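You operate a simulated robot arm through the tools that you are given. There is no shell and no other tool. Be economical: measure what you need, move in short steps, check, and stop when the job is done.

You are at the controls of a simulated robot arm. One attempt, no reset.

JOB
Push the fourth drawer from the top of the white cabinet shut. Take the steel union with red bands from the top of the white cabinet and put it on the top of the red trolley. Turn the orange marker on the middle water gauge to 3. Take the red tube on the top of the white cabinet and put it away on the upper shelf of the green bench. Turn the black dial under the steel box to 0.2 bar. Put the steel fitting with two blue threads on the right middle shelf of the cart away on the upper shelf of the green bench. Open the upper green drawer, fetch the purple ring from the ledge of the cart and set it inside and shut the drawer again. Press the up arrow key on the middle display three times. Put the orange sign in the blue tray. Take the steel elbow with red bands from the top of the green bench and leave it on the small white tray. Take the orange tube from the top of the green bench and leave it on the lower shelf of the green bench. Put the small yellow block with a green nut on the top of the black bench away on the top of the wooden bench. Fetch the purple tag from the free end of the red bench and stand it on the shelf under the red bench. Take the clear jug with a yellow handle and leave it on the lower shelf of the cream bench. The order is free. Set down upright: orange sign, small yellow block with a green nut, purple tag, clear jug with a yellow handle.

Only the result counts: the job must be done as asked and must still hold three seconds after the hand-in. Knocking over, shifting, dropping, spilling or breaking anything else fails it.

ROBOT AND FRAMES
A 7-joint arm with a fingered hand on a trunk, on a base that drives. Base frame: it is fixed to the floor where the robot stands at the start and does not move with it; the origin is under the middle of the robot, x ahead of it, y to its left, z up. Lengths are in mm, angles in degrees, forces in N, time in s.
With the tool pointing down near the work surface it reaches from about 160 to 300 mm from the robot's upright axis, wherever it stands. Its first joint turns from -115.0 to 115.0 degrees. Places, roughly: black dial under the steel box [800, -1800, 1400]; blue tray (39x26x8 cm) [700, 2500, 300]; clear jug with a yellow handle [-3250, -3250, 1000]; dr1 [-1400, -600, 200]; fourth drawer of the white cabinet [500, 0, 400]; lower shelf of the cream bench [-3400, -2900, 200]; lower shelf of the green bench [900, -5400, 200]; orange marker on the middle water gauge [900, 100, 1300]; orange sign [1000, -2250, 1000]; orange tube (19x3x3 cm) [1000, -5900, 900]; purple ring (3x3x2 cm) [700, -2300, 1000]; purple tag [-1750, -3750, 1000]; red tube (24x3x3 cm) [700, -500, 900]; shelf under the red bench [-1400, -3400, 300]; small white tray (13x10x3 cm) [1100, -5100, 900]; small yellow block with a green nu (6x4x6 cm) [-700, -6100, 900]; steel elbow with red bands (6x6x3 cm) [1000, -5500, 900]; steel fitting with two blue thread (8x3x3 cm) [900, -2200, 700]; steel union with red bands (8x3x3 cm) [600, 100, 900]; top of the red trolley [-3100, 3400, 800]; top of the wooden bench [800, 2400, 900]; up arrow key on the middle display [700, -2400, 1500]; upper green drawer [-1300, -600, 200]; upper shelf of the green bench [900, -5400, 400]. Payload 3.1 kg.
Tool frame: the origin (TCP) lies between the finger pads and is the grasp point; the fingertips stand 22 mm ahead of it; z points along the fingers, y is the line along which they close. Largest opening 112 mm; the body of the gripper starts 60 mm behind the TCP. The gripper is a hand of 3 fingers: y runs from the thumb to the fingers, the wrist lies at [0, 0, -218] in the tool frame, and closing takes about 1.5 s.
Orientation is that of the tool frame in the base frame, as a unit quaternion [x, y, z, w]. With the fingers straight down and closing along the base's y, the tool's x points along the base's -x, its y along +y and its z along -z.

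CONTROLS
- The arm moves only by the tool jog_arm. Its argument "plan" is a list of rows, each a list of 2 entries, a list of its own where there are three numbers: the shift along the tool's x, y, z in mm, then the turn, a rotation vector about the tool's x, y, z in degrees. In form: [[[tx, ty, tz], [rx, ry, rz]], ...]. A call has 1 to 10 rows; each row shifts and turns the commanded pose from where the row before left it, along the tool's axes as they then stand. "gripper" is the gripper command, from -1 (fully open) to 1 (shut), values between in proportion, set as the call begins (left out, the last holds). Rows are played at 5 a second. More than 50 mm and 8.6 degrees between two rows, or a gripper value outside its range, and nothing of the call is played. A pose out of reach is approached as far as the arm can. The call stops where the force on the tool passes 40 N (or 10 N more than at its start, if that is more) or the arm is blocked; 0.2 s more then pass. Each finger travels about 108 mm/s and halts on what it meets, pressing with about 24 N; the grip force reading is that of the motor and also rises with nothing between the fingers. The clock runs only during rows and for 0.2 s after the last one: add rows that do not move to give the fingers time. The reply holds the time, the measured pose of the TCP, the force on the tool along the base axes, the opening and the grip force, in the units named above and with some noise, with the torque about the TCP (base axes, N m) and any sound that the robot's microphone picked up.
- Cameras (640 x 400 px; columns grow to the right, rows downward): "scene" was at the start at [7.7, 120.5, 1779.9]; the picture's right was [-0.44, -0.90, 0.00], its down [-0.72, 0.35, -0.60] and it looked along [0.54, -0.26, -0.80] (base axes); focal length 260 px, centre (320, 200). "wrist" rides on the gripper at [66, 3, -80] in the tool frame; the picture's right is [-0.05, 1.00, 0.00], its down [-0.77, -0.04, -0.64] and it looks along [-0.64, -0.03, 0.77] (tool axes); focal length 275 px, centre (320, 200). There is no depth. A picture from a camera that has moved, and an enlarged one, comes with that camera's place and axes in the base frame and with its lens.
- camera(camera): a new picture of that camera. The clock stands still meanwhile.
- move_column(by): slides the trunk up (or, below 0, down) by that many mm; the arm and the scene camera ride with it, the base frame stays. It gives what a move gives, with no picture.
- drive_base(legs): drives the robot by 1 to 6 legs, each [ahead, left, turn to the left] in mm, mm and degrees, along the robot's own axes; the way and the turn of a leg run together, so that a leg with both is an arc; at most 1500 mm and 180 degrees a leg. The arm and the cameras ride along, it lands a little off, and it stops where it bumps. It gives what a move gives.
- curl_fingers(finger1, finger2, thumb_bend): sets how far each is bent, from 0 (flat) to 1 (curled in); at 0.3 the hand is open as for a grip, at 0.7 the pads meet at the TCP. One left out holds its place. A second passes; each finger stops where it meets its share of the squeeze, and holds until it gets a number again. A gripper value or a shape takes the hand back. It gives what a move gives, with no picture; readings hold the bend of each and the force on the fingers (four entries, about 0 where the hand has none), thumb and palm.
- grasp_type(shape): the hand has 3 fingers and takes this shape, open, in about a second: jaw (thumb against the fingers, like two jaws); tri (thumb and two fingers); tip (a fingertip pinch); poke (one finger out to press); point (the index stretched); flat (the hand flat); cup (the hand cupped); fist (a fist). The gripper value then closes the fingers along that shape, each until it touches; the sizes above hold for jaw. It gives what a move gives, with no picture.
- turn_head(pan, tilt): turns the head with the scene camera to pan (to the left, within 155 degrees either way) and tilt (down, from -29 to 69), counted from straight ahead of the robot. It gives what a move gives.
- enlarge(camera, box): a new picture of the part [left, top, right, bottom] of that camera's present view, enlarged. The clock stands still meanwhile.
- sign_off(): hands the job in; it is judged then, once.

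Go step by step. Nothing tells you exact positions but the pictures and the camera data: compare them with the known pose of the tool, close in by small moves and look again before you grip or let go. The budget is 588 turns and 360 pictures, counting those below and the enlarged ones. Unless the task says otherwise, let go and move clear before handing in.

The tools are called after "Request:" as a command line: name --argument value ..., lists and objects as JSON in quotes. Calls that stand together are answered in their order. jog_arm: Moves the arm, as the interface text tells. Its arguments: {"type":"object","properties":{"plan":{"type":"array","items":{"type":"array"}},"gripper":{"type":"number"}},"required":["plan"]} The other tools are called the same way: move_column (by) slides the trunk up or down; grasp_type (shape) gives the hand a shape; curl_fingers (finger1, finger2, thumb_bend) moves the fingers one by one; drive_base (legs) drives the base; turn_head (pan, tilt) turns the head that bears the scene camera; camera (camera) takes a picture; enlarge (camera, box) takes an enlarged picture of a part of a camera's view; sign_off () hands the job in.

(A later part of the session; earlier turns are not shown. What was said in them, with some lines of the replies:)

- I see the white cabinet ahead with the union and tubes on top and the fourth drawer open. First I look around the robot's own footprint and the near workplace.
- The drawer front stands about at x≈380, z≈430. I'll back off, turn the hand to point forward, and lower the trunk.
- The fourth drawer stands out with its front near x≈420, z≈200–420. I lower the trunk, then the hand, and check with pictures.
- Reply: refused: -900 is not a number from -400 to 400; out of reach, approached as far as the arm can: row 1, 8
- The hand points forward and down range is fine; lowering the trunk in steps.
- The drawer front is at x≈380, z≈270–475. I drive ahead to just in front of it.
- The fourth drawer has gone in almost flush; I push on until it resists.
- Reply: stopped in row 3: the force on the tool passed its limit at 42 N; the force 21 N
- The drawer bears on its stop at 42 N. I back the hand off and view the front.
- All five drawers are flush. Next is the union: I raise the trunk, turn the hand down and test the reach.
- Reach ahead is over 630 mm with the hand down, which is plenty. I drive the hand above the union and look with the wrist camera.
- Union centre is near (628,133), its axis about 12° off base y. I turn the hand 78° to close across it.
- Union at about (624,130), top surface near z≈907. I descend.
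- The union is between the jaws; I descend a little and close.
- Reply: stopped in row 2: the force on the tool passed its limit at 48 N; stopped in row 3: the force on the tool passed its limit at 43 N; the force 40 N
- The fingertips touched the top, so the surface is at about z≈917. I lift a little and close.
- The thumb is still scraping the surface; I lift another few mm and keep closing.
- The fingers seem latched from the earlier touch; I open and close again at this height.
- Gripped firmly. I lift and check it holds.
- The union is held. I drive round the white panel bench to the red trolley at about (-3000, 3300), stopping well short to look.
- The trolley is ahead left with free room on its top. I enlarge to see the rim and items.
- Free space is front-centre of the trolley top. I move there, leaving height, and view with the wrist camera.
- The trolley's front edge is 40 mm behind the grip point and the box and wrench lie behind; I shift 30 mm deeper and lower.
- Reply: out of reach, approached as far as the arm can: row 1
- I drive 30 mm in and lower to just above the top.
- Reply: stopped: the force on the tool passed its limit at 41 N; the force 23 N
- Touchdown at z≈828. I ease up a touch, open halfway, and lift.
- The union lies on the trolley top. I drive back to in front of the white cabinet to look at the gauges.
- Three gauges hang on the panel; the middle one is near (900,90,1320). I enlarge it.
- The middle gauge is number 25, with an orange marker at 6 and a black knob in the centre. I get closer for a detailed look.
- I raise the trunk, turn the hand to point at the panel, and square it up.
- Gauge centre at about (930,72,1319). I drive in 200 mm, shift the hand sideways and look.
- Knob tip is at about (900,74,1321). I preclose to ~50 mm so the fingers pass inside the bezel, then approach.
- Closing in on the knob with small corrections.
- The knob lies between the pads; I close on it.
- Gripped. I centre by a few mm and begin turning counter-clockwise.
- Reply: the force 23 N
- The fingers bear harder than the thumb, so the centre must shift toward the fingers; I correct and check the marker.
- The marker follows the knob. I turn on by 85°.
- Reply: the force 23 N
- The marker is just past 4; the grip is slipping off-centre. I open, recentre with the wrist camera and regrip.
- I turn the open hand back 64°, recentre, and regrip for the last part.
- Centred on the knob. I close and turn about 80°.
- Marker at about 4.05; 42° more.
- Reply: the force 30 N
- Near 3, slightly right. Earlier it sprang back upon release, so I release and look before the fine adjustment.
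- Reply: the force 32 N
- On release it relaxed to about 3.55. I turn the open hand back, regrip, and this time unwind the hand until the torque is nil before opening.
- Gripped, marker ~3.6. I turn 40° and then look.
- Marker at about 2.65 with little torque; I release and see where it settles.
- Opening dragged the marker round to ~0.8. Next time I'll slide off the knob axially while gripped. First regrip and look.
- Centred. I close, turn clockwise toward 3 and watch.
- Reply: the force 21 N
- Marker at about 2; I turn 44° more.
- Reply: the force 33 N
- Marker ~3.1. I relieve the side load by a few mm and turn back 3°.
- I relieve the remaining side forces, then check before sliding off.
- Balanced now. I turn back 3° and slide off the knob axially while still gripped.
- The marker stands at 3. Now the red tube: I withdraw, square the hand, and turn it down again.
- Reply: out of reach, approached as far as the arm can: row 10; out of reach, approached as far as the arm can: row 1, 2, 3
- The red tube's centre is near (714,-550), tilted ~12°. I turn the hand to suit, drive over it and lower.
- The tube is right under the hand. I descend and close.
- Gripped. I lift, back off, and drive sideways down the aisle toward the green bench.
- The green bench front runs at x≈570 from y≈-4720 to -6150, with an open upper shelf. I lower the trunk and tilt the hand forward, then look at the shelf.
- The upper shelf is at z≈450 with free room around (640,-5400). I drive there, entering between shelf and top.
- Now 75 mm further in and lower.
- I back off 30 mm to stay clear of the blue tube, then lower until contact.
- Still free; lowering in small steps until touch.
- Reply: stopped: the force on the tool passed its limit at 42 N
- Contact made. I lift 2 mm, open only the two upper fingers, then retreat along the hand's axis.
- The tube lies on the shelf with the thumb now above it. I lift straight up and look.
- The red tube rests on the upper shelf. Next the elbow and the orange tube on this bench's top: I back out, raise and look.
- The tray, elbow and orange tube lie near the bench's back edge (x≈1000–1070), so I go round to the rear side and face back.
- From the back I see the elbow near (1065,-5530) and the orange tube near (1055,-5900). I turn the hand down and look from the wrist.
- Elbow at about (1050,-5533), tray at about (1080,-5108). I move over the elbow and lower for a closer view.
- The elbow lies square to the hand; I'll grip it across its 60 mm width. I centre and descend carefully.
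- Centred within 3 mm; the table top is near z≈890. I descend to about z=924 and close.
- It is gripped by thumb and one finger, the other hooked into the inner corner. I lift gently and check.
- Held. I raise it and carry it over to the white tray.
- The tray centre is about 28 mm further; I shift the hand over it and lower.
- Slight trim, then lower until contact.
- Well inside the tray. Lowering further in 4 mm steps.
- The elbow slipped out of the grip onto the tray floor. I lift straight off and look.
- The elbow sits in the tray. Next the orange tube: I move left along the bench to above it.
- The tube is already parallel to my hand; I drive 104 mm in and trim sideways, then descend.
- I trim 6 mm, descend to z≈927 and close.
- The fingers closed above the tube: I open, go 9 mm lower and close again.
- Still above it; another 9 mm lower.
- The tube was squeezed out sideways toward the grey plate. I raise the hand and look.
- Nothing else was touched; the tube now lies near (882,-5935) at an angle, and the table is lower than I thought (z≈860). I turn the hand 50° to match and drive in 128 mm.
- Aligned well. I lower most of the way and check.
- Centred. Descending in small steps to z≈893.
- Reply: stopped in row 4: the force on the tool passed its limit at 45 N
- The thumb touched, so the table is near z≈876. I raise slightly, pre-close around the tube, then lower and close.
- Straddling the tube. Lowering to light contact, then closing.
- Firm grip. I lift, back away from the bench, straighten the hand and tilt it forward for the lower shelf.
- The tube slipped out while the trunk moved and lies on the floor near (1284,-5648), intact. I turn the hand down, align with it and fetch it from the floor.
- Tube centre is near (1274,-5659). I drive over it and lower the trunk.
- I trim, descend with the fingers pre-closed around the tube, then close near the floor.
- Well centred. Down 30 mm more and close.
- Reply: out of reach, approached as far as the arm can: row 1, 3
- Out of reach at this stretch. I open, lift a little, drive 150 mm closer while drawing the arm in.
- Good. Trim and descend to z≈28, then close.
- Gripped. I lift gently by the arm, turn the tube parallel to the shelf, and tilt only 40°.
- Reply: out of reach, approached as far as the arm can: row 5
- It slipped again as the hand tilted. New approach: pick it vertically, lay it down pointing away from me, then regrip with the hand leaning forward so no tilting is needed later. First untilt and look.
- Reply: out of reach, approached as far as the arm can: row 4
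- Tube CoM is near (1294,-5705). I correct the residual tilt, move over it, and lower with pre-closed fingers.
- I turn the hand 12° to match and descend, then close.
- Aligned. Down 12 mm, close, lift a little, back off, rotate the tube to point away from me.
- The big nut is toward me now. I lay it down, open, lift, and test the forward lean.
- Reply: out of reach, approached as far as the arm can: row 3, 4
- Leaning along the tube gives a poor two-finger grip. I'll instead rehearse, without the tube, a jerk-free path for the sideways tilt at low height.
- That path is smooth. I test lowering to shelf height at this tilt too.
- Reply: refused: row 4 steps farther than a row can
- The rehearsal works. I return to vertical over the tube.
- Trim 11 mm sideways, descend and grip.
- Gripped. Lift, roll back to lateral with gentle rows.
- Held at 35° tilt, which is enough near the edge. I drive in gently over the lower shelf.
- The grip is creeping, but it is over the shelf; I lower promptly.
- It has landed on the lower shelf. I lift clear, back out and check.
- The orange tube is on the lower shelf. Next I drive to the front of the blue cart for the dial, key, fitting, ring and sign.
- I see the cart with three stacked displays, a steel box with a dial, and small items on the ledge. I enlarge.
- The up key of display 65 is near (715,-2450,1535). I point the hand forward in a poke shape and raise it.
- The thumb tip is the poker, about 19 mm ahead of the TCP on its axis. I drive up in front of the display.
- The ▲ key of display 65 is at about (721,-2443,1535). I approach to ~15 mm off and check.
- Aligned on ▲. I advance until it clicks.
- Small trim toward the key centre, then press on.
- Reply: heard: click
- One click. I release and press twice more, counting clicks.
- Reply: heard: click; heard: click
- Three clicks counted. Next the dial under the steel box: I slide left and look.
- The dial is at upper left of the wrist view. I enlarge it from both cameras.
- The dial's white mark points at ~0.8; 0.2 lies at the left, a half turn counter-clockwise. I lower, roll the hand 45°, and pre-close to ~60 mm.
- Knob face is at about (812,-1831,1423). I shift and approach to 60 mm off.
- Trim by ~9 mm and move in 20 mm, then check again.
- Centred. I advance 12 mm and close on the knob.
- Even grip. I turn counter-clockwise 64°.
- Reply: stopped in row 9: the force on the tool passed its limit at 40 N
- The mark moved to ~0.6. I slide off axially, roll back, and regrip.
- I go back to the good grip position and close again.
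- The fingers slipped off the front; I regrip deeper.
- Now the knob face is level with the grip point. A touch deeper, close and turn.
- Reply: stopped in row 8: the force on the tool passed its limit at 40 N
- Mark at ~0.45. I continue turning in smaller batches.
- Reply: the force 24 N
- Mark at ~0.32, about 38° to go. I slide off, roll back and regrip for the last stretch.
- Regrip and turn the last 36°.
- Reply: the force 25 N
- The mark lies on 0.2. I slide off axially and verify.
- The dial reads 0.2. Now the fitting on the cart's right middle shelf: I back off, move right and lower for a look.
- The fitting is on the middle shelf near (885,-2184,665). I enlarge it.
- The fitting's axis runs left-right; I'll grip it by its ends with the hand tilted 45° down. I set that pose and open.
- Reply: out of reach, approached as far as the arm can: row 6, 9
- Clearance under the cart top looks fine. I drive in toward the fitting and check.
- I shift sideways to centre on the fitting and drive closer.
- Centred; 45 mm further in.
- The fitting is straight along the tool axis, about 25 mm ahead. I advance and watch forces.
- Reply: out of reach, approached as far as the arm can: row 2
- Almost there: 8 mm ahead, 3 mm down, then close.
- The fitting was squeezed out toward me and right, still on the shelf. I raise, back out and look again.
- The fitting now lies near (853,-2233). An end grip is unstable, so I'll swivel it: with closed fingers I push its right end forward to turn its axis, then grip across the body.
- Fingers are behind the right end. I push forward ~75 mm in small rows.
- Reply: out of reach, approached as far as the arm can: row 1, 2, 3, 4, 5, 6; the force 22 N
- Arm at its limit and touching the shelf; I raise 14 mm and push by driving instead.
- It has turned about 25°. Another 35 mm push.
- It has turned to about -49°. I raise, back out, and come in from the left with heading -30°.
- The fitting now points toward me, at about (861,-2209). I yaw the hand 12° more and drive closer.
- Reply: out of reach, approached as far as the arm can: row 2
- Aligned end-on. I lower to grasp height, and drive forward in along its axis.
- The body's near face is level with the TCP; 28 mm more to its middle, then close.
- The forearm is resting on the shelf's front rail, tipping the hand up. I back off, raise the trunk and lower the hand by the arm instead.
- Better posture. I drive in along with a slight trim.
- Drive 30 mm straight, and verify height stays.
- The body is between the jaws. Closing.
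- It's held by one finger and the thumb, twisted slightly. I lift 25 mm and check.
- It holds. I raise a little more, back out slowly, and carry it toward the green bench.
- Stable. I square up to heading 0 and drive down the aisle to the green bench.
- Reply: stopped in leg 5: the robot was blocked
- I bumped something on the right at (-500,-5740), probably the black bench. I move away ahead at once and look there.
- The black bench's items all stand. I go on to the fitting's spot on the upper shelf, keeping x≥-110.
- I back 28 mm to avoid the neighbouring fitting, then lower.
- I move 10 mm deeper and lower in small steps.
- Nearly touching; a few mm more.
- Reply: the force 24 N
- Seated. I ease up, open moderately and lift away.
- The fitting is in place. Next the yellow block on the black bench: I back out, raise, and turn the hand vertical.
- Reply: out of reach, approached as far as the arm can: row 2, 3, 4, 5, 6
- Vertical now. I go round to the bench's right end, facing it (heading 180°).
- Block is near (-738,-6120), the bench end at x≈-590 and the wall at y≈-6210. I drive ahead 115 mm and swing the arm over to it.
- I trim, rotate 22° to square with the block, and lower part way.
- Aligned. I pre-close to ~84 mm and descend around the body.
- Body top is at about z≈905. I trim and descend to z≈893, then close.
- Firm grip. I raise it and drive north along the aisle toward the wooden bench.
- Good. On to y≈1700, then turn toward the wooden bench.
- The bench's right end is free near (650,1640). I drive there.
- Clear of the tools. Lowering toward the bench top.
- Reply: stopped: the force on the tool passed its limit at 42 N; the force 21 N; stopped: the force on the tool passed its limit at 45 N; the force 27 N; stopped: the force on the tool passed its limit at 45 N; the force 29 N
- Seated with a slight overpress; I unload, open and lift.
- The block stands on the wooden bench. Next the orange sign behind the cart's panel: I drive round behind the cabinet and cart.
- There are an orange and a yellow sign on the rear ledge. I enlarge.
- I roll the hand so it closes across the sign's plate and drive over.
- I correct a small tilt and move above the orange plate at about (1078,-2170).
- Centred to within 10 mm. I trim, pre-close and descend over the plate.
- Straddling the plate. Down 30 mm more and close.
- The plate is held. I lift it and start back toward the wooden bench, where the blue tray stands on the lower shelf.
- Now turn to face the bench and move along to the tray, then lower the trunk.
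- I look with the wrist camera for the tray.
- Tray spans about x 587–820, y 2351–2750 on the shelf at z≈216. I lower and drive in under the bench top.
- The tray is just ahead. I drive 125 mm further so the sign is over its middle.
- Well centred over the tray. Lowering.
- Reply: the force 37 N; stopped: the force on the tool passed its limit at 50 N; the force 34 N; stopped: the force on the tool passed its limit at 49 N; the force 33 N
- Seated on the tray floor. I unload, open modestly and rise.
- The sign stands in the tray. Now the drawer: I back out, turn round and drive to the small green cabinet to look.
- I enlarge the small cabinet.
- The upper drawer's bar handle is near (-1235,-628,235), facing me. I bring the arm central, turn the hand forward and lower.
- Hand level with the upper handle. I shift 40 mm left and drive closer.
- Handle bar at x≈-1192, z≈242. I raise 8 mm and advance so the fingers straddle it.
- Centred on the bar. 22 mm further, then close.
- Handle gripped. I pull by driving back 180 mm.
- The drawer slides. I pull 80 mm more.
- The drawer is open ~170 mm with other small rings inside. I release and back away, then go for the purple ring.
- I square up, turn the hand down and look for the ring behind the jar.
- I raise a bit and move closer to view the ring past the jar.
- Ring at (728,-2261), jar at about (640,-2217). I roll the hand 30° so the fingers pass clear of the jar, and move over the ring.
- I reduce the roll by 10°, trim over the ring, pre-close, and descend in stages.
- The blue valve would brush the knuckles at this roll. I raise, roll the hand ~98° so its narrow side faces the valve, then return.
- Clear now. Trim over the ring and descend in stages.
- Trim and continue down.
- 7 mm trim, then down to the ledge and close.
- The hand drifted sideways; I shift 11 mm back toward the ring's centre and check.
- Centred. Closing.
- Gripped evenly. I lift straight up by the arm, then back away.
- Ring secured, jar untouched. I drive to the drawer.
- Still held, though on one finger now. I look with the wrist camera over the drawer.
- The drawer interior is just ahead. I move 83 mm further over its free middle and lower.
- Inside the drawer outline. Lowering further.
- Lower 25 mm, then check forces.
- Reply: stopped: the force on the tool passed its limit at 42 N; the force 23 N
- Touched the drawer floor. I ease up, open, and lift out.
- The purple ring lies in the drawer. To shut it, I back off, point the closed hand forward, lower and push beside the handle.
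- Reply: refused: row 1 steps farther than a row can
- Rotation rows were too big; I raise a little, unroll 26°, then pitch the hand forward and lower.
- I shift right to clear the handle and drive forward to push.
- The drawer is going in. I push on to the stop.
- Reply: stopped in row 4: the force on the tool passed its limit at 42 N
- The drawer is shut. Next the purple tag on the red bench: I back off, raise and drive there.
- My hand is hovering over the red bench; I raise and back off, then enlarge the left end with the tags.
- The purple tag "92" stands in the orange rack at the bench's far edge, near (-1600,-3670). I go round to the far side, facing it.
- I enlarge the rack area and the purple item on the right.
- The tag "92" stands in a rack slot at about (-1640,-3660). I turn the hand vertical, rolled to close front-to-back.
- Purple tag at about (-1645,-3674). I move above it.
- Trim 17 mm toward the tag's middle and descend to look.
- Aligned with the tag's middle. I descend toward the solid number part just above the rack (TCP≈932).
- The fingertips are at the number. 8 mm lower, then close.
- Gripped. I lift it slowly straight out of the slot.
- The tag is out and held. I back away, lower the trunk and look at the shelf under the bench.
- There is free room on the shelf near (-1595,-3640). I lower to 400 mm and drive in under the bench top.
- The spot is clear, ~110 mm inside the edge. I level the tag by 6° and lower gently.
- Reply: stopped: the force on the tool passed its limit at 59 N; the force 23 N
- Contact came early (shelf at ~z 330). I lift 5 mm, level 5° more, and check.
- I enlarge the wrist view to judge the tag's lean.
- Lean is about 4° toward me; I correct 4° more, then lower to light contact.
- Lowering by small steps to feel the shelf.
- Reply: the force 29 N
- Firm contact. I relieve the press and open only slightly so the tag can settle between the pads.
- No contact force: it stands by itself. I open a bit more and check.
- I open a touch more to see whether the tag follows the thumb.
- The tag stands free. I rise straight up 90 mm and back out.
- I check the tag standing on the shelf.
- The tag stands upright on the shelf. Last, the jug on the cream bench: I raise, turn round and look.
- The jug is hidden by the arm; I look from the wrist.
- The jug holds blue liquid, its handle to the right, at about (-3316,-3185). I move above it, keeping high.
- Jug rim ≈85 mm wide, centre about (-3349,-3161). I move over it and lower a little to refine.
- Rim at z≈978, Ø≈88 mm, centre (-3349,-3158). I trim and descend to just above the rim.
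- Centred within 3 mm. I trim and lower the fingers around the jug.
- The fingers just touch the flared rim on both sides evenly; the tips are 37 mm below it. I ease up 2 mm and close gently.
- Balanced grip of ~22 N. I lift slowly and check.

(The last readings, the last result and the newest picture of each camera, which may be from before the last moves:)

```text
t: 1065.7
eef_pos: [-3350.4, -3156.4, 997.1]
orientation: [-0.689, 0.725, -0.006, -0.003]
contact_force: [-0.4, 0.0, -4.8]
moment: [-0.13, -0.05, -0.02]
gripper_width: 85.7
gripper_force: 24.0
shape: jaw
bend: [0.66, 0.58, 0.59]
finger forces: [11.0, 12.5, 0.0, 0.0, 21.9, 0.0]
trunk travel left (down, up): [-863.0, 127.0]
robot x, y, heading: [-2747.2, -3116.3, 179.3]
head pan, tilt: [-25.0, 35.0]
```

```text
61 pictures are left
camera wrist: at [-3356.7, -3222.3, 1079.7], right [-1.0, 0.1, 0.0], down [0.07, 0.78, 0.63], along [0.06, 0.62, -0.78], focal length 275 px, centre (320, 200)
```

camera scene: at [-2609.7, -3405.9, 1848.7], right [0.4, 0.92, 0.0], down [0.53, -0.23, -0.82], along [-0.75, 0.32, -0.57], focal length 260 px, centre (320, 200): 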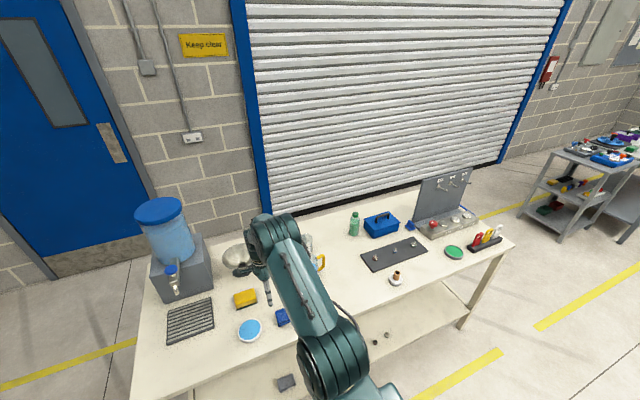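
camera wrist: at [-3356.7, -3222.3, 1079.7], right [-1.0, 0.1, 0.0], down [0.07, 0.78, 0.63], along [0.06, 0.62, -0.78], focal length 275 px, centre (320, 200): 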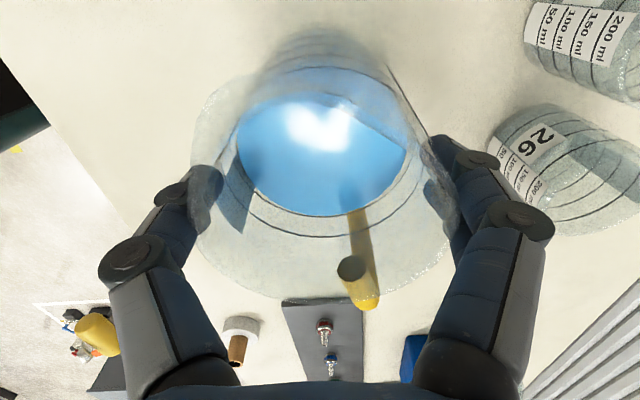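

It holds level. I raise slightly and back away gently.

Request:
move_column --by 40

Request:
drive_base --legs '[[-150, 0, 0]]'

Request:
drive_base --legs '[[-200, 0, 0]]'

Request:
camera --camera "wrist"

```text
t: 1066.6
eef_pos: [-3348.8, -3156.8, 1035.9]
orientation: [-0.689, 0.724, -0.005, -0.004]
contact_force: [-0.9, -0.5, -5.4]
moment: [-0.14, -0.05, 0.04]
gripper_width: 85.7
gripper_force: 23.6
shape: jaw
bend: [0.66, 0.58, 0.59]
finger forces: [11.0, 12.5, 0.0, 0.0, 21.7, 0.0]
trunk travel left (down, up): [-903.0, 87.0]
robot x, y, heading: [-2750.2, -3119.0, 179.4]
head pan, tilt: [-25.0, 35.0]
```

```text
t: 1067.9
eef_pos: [-3202.3, -3156.5, 1035.6]
orientation: [-0.688, 0.725, -0.006, -0.003]
contact_force: [-0.5, 0.3, -5.2]
moment: [-0.13, 0.0, 0.0]
gripper_width: 85.6
gripper_force: 23.5
shape: jaw
bend: [0.66, 0.58, 0.59]
finger forces: [10.9, 12.7, 0.0, 0.1, 21.8, 0.1]
trunk travel left (down, up): [-903.0, 87.0]
robot x, y, heading: [-2599.8, -3117.8, 179.4]
head pan, tilt: [-25.0, 35.0]
```

```text
t: 1069.5
eef_pos: [-3000.0, -3155.8, 1036.9]
orientation: [-0.685, 0.729, -0.005, -0.004]
contact_force: [0.2, -0.2, -5.4]
moment: [-0.13, -0.01, -0.03]
gripper_width: 85.6
gripper_force: 23.6
shape: jaw
bend: [0.66, 0.58, 0.59]
finger forces: [10.8, 12.4, 0.0, 0.1, 21.9, 0.0]
trunk travel left (down, up): [-903.0, 87.0]
robot x, y, heading: [-2399.3, -3123.6, 178.5]
head pan, tilt: [-25.0, 35.0]
```

```text
60 pictures are left
camera wrist: at [-3007.5, -3220.5, 1119.3], right [-0.99, 0.11, 0.0], down [0.08, 0.77, 0.63], along [0.07, 0.62, -0.78], focal length 275 px, centre (320, 200)
```

wrist: 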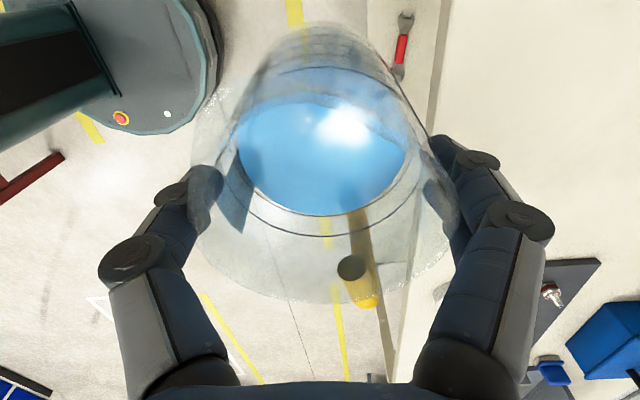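

The bench edge is at x≈-3110, the jug is clear of it. I lower the trunk in moderate steps and look at the lower shelf.

Request:
move_column --by -200

Request:
move_column --by -200

Request:
move_column --by -130

Request:
turn_head --pan 0 --tilt 30

Request:
camera --camera "scene"

Request:
camera --camera "wrist"

```text
t: 1071.7
eef_pos: [-2999.6, -3155.0, 835.9]
orientation: [-0.685, 0.729, -0.005, -0.003]
contact_force: [-0.2, -1.4, -5.2]
moment: [-0.14, -0.03, 0.02]
gripper_width: 85.5
gripper_force: 24.5
shape: jaw
bend: [0.66, 0.58, 0.59]
finger forces: [10.9, 12.4, 0.1, 0.0, 21.9, 0.0]
trunk travel left (down, up): [-703.0, 287.0]
robot x, y, heading: [-2399.5, -3121.0, 178.7]
head pan, tilt: [-25.0, 35.0]
```

```text
t: 1073.9
eef_pos: [-2997.8, -3153.8, 637.0]
orientation: [-0.685, 0.729, -0.005, -0.004]
contact_force: [-0.9, -0.2, -4.9]
moment: [-0.08, -0.03, -0.02]
gripper_width: 85.5
gripper_force: 24.3
shape: jaw
bend: [0.66, 0.58, 0.59]
finger forces: [10.9, 12.6, 0.0, 0.0, 21.8, 0.1]
trunk travel left (down, up): [-503.0, 487.0]
robot x, y, heading: [-2395.0, -3121.1, 179.1]
head pan, tilt: [-25.0, 35.0]
```

```text
t: 1075.5
eef_pos: [-2998.9, -3155.5, 507.2]
orientation: [-0.685, 0.729, -0.004, -0.004]
contact_force: [0.6, -0.1, -4.4]
moment: [-0.14, -0.02, 0.0]
gripper_width: 85.6
gripper_force: 24.4
shape: jaw
bend: [0.66, 0.58, 0.59]
finger forces: [10.9, 12.4, 0.1, 0.0, 21.6, 0.0]
trunk travel left (down, up): [-373.0, 617.0]
robot x, y, heading: [-2393.9, -3123.4, 178.8]
head pan, tilt: [-25.0, 35.0]
```

```text
t: 1076.4
eef_pos: [-2997.7, -3155.0, 505.8]
orientation: [-0.685, 0.729, -0.005, -0.003]
contact_force: [0.4, -0.4, -4.9]
moment: [-0.12, -0.05, -0.04]
gripper_width: 85.6
gripper_force: 23.7
shape: jaw
bend: [0.66, 0.58, 0.59]
finger forces: [10.7, 12.4, 0.0, 0.1, 21.6, 0.0]
trunk travel left (down, up): [-373.0, 617.0]
robot x, y, heading: [-2395.3, -3121.1, 178.7]
head pan, tilt: [0.0, 30.0]
```

```text
59 pictures are left
camera scene: at [-2431.0, -3274.6, 1266.5], right [0.02, 1.0, 0.0], down [0.5, -0.01, -0.87], along [-0.87, 0.02, -0.5], focal length 260 px, centre (320, 200)
```

scene: 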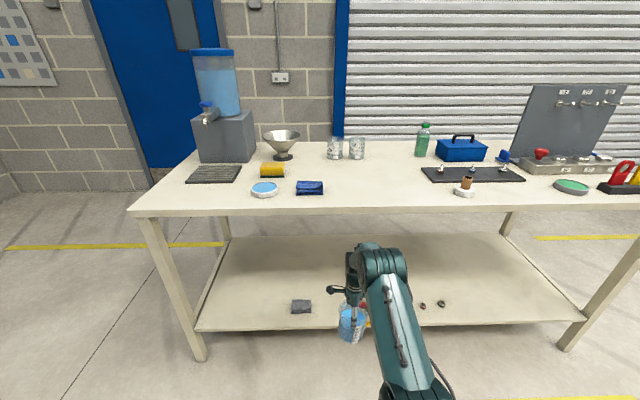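

```text
58 pictures are left
camera wrist: at [-3006.7, -3220.4, 589.5], right [-0.99, 0.11, 0.0], down [0.08, 0.77, 0.63], along [0.07, 0.62, -0.78], focal length 275 px, centre (320, 200)
```

wrist: 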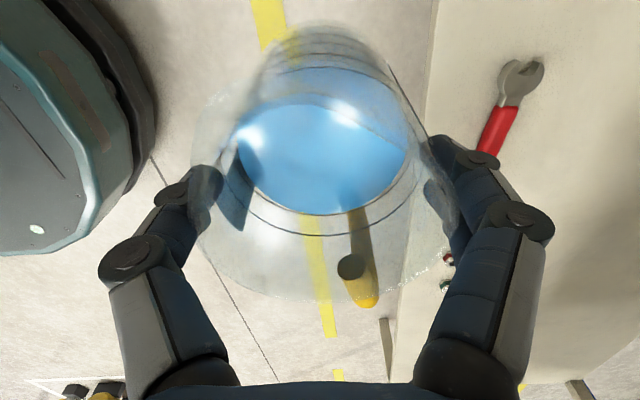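

Free spot on the shelf at about (-3200,-3220), between a grey block and a wrench. I lower to 446, shift and drive in.

Request:
move_column --by -60

Request:
drive_base --legs '[[0, 62, 0.5], [205, 0, 0]]'

Request:
camera --camera "wrist"

Request:
camera --camera "scene"

```text
t: 1077.4
eef_pos: [-2998.4, -3153.8, 447.1]
orientation: [-0.685, 0.729, -0.005, -0.004]
contact_force: [0.3, 0.0, -5.2]
moment: [-0.11, -0.05, -0.02]
gripper_width: 85.8
gripper_force: 23.6
shape: jaw
bend: [0.66, 0.58, 0.59]
finger forces: [10.8, 12.4, 0.1, 0.0, 21.6, 0.0]
trunk travel left (down, up): [-313.0, 677.0]
robot x, y, heading: [-2394.2, -3123.4, 178.9]
head pan, tilt: [0.0, 30.0]
```

```text
t: 1079.5
eef_pos: [-3201.5, -3222.6, 445.9]
orientation: [-0.689, 0.725, -0.006, -0.003]
contact_force: [0.3, 0.6, -5.9]
moment: [-0.12, -0.03, -0.03]
gripper_width: 85.2
gripper_force: 23.8
shape: jaw
bend: [0.66, 0.58, 0.59]
finger forces: [10.7, 12.6, 0.1, 0.0, 21.5, 0.1]
trunk travel left (down, up): [-313.0, 677.0]
robot x, y, heading: [-2601.2, -3181.0, 179.7]
head pan, tilt: [0.0, 30.0]
```

```text
57 pictures are left
camera wrist: at [-3208.6, -3287.9, 529.4], right [-1.0, 0.1, 0.0], down [0.07, 0.78, 0.63], along [0.06, 0.62, -0.78], focal length 275 px, centre (320, 200)
```

wrist: 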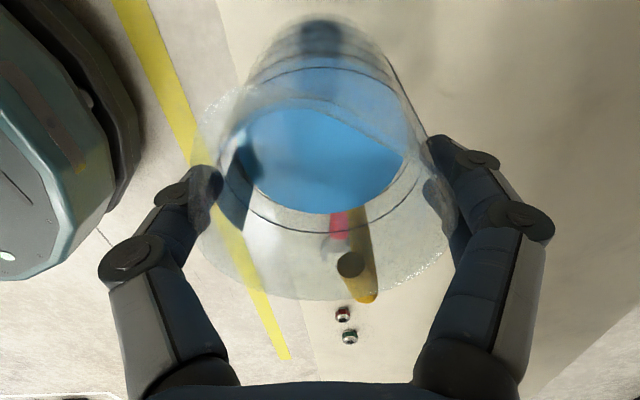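

```text
56 pictures are left
camera scene: at [-2632.4, -3335.8, 1206.5], right [0.01, 1.0, 0.0], down [0.5, 0.0, -0.87], along [-0.87, 0.01, -0.5], focal length 260 px, centre (320, 200)
```

scene: 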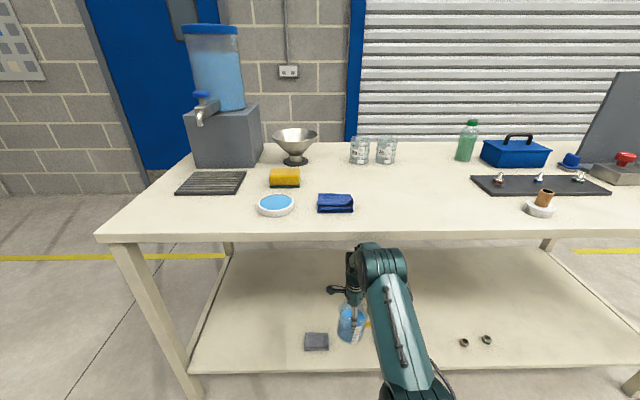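

The shelf edge is only 45 mm from the jug's axis; I go 45 mm further in, then lower.

Request:
drive_base --legs '[[48, 0, 0]]'

Request:
move_column --by -40

Request:
camera --camera "wrist"

Request:
enlarge --camera "scene" --box '[280, 280, 392, 380]'

```text
t: 1080.5
eef_pos: [-3213.3, -3210.4, 442.6]
orientation: [-0.677, 0.736, -0.016, -0.009]
contact_force: [-0.3, 0.5, -5.0]
moment: [-0.05, -0.03, 0.0]
gripper_width: 84.8
gripper_force: 23.8
shape: jaw
bend: [0.67, 0.58, 0.59]
finger forces: [10.6, 12.7, 0.1, 0.0, 20.9, 0.1]
trunk travel left (down, up): [-313.0, 677.0]
robot x, y, heading: [-2627.3, -3195.7, -179.2]
head pan, tilt: [0.0, 30.0]
```

```text
t: 1081.3
eef_pos: [-3220.6, -3217.8, 398.4]
orientation: [-0.677, 0.736, -0.012, 0.006]
contact_force: [-0.1, 1.0, -4.7]
moment: [-0.08, -0.01, -0.01]
gripper_width: 84.9
gripper_force: 23.8
shape: jaw
bend: [0.67, 0.58, 0.59]
finger forces: [11.0, 12.3, 0.0, 0.0, 21.3, 0.0]
trunk travel left (down, up): [-273.0, 717.0]
robot x, y, heading: [-2625.7, -3192.6, -179.5]
head pan, tilt: [0.0, 30.0]
```

```text
55 pictures are left
camera wrist: at [-3231.8, -3283.0, 481.5], right [-0.99, 0.13, -0.03], down [0.08, 0.77, 0.63], along [0.1, 0.62, -0.78], focal length 275 px, centre (320, 200)
```

wrist: 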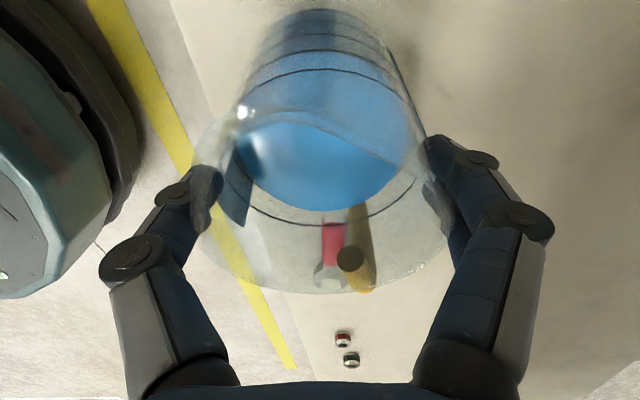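

```text
4.00 times, centred on (336, 330) of scene
camera zoom: at [-2654.5, -3344.5, 1166.7], right [-0.01, 1.0, 0.0], down [0.5, 0.01, -0.87], along [-0.87, -0.01, -0.5], focal length 1042 px, centre (256, -320)
```

zoom: 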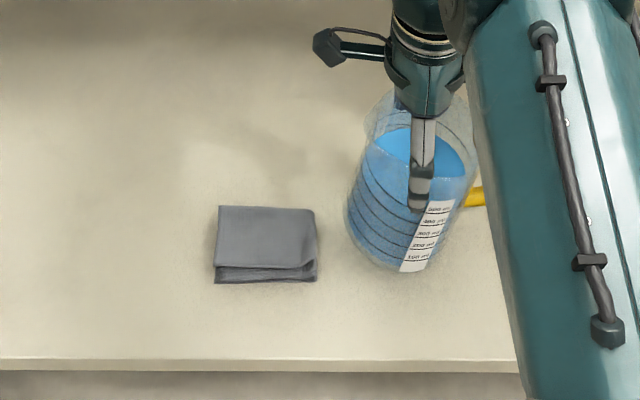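

The arm seems to have brushed something overhead at the previous height; now lower, I try 25 mm further in.

Request:
drive_base --legs '[[25, 0, 0]]'

Request:
camera --camera "wrist"

```text
t: 1082.1
eef_pos: [-3244.9, -3218.7, 398.9]
orientation: [-0.677, 0.735, -0.012, 0.006]
contact_force: [-0.2, -0.4, -4.8]
moment: [-0.09, -0.04, -0.05]
gripper_width: 85.0
gripper_force: 24.1
shape: jaw
bend: [0.67, 0.58, 0.59]
finger forces: [10.9, 12.3, 0.0, 0.1, 21.2, 0.0]
trunk travel left (down, up): [-273.0, 717.0]
robot x, y, heading: [-2652.1, -3190.3, -179.2]
head pan, tilt: [0.0, 30.0]
```

```text
53 pictures are left
camera wrist: at [-3255.6, -3283.6, 481.1], right [-0.99, 0.13, -0.03], down [0.08, 0.77, 0.63], along [0.1, 0.62, -0.78], focal length 275 px, centre (320, 200)
```

wrist: 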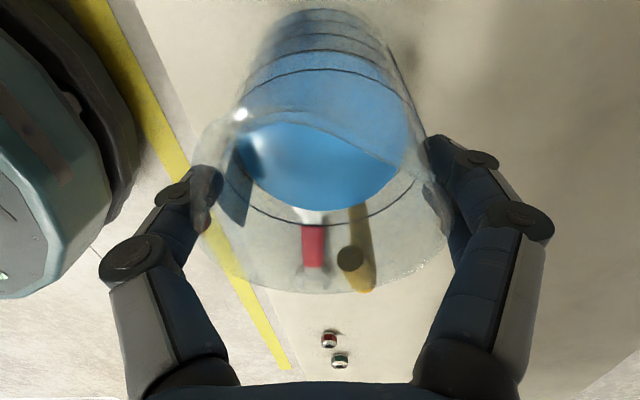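

Good: (-3245,-3219). Lowering in small steps now.

Request:
move_column --by -15

Request:
move_column --by -8

```text
t: 1082.7
eef_pos: [-3243.7, -3217.7, 383.2]
orientation: [-0.678, 0.735, -0.013, 0.006]
contact_force: [-0.9, -0.7, -4.8]
moment: [-0.07, -0.03, -0.01]
gripper_width: 85.0
gripper_force: 23.6
shape: jaw
bend: [0.67, 0.58, 0.59]
finger forces: [10.9, 12.3, 0.2, 0.0, 21.1, 0.0]
trunk travel left (down, up): [-258.0, 732.0]
robot x, y, heading: [-2652.6, -3192.3, -179.5]
head pan, tilt: [0.0, 30.0]
```

```text
t: 1083.3
eef_pos: [-3245.2, -3217.7, 375.3]
orientation: [-0.678, 0.735, -0.013, 0.006]
contact_force: [1.1, 0.3, -5.1]
moment: [-0.08, -0.04, -0.03]
gripper_width: 85.0
gripper_force: 23.8
shape: jaw
bend: [0.67, 0.58, 0.59]
finger forces: [11.0, 12.2, 0.1, 0.0, 21.2, 0.0]
trunk travel left (down, up): [-250.0, 740.0]
robot x, y, heading: [-2651.5, -3190.0, -179.4]
head pan, tilt: [0.0, 30.0]
```

Request:
move_column --by -10

Request:
move_column --by -10

Request:
enlarge --camera "scene" --box '[280, 280, 392, 380]'

```text
t: 1083.9
eef_pos: [-3244.9, -3220.3, 369.8]
orientation: [-0.678, 0.735, -0.01, 0.001]
contact_force: [0.0, -10.3, 30.6]
moment: [-0.12, 0.04, -0.01]
gripper_width: 83.7
gripper_force: 24.1
shape: jaw
bend: [0.7, 0.61, 0.6]
finger forces: [12.8, 10.4, 0.1, 0.0, 24.2, 0.1]
trunk travel left (down, up): [-240.0, 750.0]
robot x, y, heading: [-2645.8, -3190.5, -179.4]
head pan, tilt: [0.0, 30.0]
```

```text
t: 1084.5
eef_pos: [-3242.9, -3217.4, 357.2]
orientation: [-0.676, 0.736, -0.011, 0.004]
contact_force: [2.4, -6.2, 26.8]
moment: [-0.02, 0.12, -0.01]
gripper_width: 83.6
gripper_force: 24.1
shape: jaw
bend: [0.69, 0.62, 0.61]
finger forces: [12.7, 10.9, 0.0, 0.0, 24.8, 0.0]
trunk travel left (down, up): [-230.0, 760.0]
robot x, y, heading: [-2647.5, -3191.5, -179.1]
head pan, tilt: [0.0, 30.0]
```

```text
4.00 times, centred on (336, 330) of scene
camera zoom: at [-2674.2, -3345.1, 1123.6], right [-0.01, 1.0, 0.0], down [0.5, 0.01, -0.87], along [-0.87, -0.01, -0.5], focal length 1042 px, centre (256, -320)
```

zoom: 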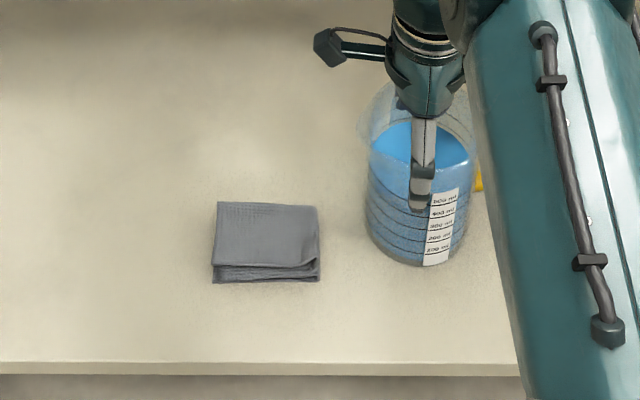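

The jug has seated upright. I unload, open and check before lifting.

Request:
move_column --by 5

Request:
jog_arm --plan '[[[0, 0, 0], [0, 0, 0]], [[0, 0, 0], [0, 0, 0]], [[0, 0, 0], [0, 0, 0]], [[0, 0, 0], [0, 0, 0]], [[0, 0, 0], [0, 0, 0]]]' --gripper -1

Request:
camera --camera "wrist"

```text
t: 1085.0
eef_pos: [-3243.7, -3216.9, 359.9]
orientation: [-0.676, 0.736, -0.013, 0.007]
contact_force: [0.0, -1.1, 1.4]
moment: [-0.05, 0.13, 0.02]
gripper_width: 84.0
gripper_force: 23.9
shape: jaw
bend: [0.68, 0.6, 0.6]
finger forces: [12.6, 12.7, 0.0, 0.1, 23.3, 0.0]
trunk travel left (down, up): [-235.0, 755.0]
robot x, y, heading: [-2650.1, -3191.5, -179.1]
head pan, tilt: [0.0, 30.0]
```

```text
t: 1086.2
eef_pos: [-3243.8, -3218.1, 360.4]
orientation: [-0.677, 0.736, -0.012, 0.005]
contact_force: [0.2, -0.3, 1.9]
moment: [0.01, -0.07, -0.01]
gripper_width: 111.9
gripper_force: 0.0
shape: jaw
bend: [0.3, 0.3, 0.3]
finger forces: [0.0, 0.5, 0.0, 0.0, 1.5, 0.1]
trunk travel left (down, up): [-235.0, 755.0]
robot x, y, heading: [-2649.6, -3192.1, -179.4]
head pan, tilt: [0.0, 30.0]
```

```text
51 pictures are left
camera wrist: at [-3255.3, -3283.6, 443.6], right [-0.99, 0.13, -0.03], down [0.08, 0.77, 0.63], along [0.1, 0.62, -0.78], focal length 275 px, centre (320, 200)
```

wrist: 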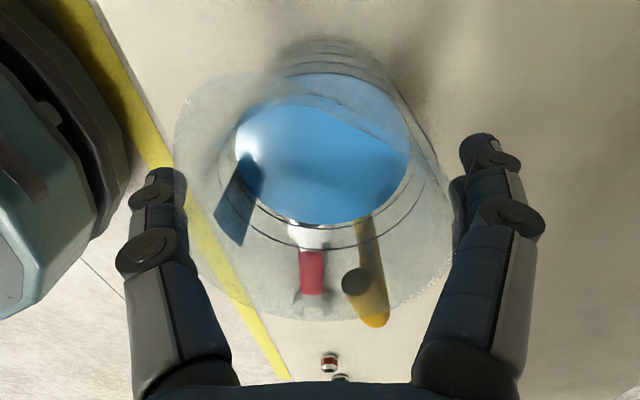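

Released; the thumb grazes the rim, so I shift 2 mm and lift slowly.

Request:
jog_arm --plan '[[[0, -1, -3], [0, 0, 0]], [[0, 0, -5], [0, 0, 0]], [[0, 0, -7], [0, 0, 0]], [[0, 0, -10], [0, 0, 0]], [[0, 0, -15], [0, 0, 0]], [[0, 0, -20], [0, 0, 0]]]'

Request:
camera --camera "wrist"

```text
t: 1087.6
eef_pos: [-3244.0, -3217.2, 419.4]
orientation: [-0.678, 0.735, -0.012, 0.006]
contact_force: [-0.3, -0.3, 0.7]
moment: [-0.01, 0.0, 0.02]
gripper_width: 111.7
gripper_force: 0.0
shape: jaw
bend: [0.3, 0.3, 0.3]
finger forces: [0.1, 0.0, 0.0, 0.0, 0.0, 0.0]
trunk travel left (down, up): [-235.0, 755.0]
robot x, y, heading: [-2649.3, -3193.3, -179.4]
head pan, tilt: [0.0, 30.0]
```

```text
50 pictures are left
camera wrist: at [-3255.7, -3283.0, 503.3], right [-0.99, 0.13, -0.03], down [0.08, 0.77, 0.63], along [0.1, 0.62, -0.78], focal length 275 px, centre (320, 200)
```

wrist: 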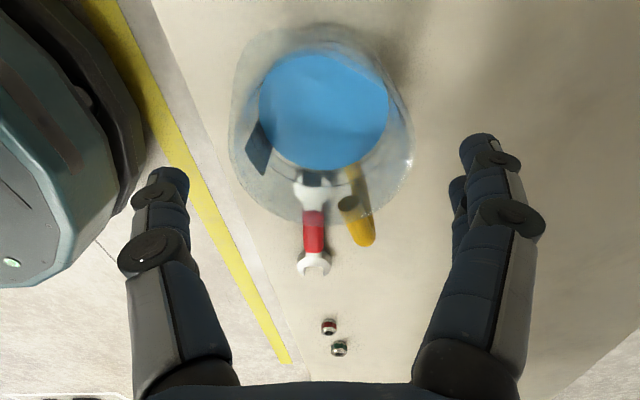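

The jug stands on the shelf. The tips are just above the rim; I rise 10 mm more and back out.

Request:
jog_arm --plan '[[[0, 0, -10], [0, 0, 0]]]'

Request:
drive_base --legs '[[-350, 0, 0]]'

Request:
camera --camera "scene"

```text
t: 1088.0
eef_pos: [-3245.6, -3217.1, 430.2]
orientation: [-0.677, 0.735, -0.012, 0.005]
contact_force: [0.4, 0.4, 0.1]
moment: [0.01, 0.0, 0.01]
gripper_width: 111.9
gripper_force: 0.1
shape: jaw
bend: [0.3, 0.3, 0.3]
finger forces: [0.0, 0.1, 0.0, 0.1, 0.1, 0.0]
trunk travel left (down, up): [-235.0, 755.0]
robot x, y, heading: [-2649.3, -3193.4, -179.4]
head pan, tilt: [0.0, 30.0]
```

```text
t: 1090.3
eef_pos: [-2893.9, -3211.9, 431.2]
orientation: [-0.677, 0.736, -0.012, 0.006]
contact_force: [-0.6, -0.6, 0.7]
moment: [0.03, 0.0, 0.0]
gripper_width: 111.7
gripper_force: 0.1
shape: jaw
bend: [0.3, 0.3, 0.3]
finger forces: [0.0, 0.0, 0.0, 0.0, 0.1, 0.0]
trunk travel left (down, up): [-235.0, 755.0]
robot x, y, heading: [-2295.8, -3189.3, -179.4]
head pan, tilt: [0.0, 30.0]
```

```text
49 pictures are left
camera scene: at [-2327.4, -3341.0, 1128.5], right [-0.01, 1.0, 0.0], down [0.5, 0.01, -0.87], along [-0.87, -0.01, -0.5], focal length 260 px, centre (320, 200)
```

scene: 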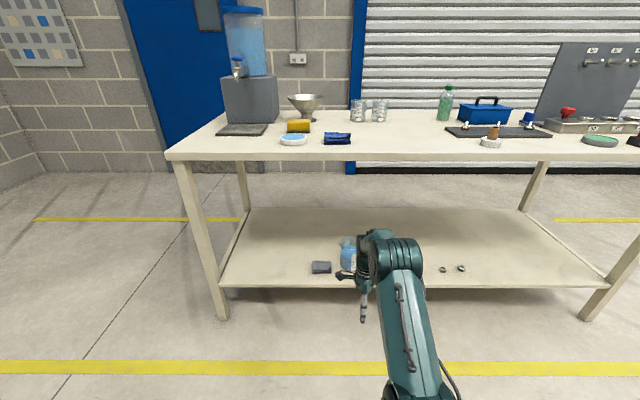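

I shift aside to verify the jug.

Request:
drive_base --legs '[[0, -220, 0]]'

Request:
enlarge --camera "scene" --box '[200, 200, 360, 300]'

```text
t: 1092.0
eef_pos: [-2896.9, -2986.0, 430.8]
orientation: [-0.677, 0.736, -0.012, 0.005]
contact_force: [-0.2, 0.8, 0.7]
moment: [0.02, 0.0, -0.02]
gripper_width: 111.9
gripper_force: 0.1
shape: jaw
bend: [0.3, 0.3, 0.3]
finger forces: [0.1, 0.0, 0.1, 0.0, 0.0, 0.0]
trunk travel left (down, up): [-235.0, 755.0]
robot x, y, heading: [-2301.8, -2963.5, -179.3]
head pan, tilt: [0.0, 30.0]
```

```text
4.00 times, centred on (280, 250) of scene
camera zoom: at [-2329.7, -3114.4, 1128.5], right [-0.01, 1.0, 0.0], down [0.5, 0.01, -0.87], along [-0.87, -0.01, -0.5], focal length 1042 px, centre (480, 0)
```

zoom: 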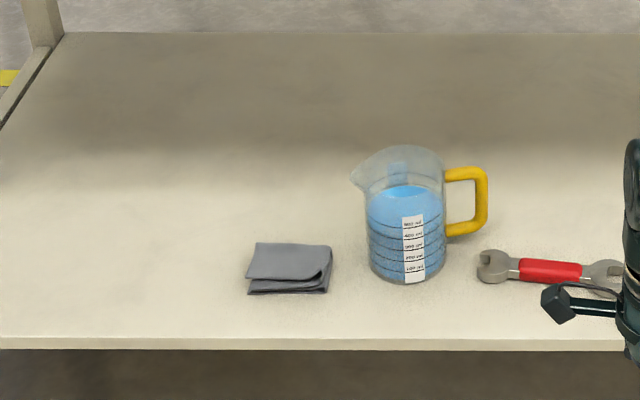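

The jug stands upright and unspilled, with its neighbours untouched. By my count all fourteen jobs are done and the hand is clear, so I hand in.

Request:
sign_off

```text
The job is handed in.
```

All fourteen tasks were done and the job is handed in. I checked each one in the pictures as I finished it, and counted the three key presses by their clicks.

Three things could still count against it:

- **Black bench:** the robot bumped it once while driving past. Everything on it was still standing afterwards, but I can't rule out that the bench itself moved a little.
- **Cream bench:** the arm pressed lightly against something, probably the underside of the bench top, while I was putting the jug on the lower shelf. Nothing on the bench looked disturbed.
- **Orange tube:** it slipped from the hand twice and fell to the floor, then dropped the last few centimetres onto the lower shelf. It lies there and looks intact.
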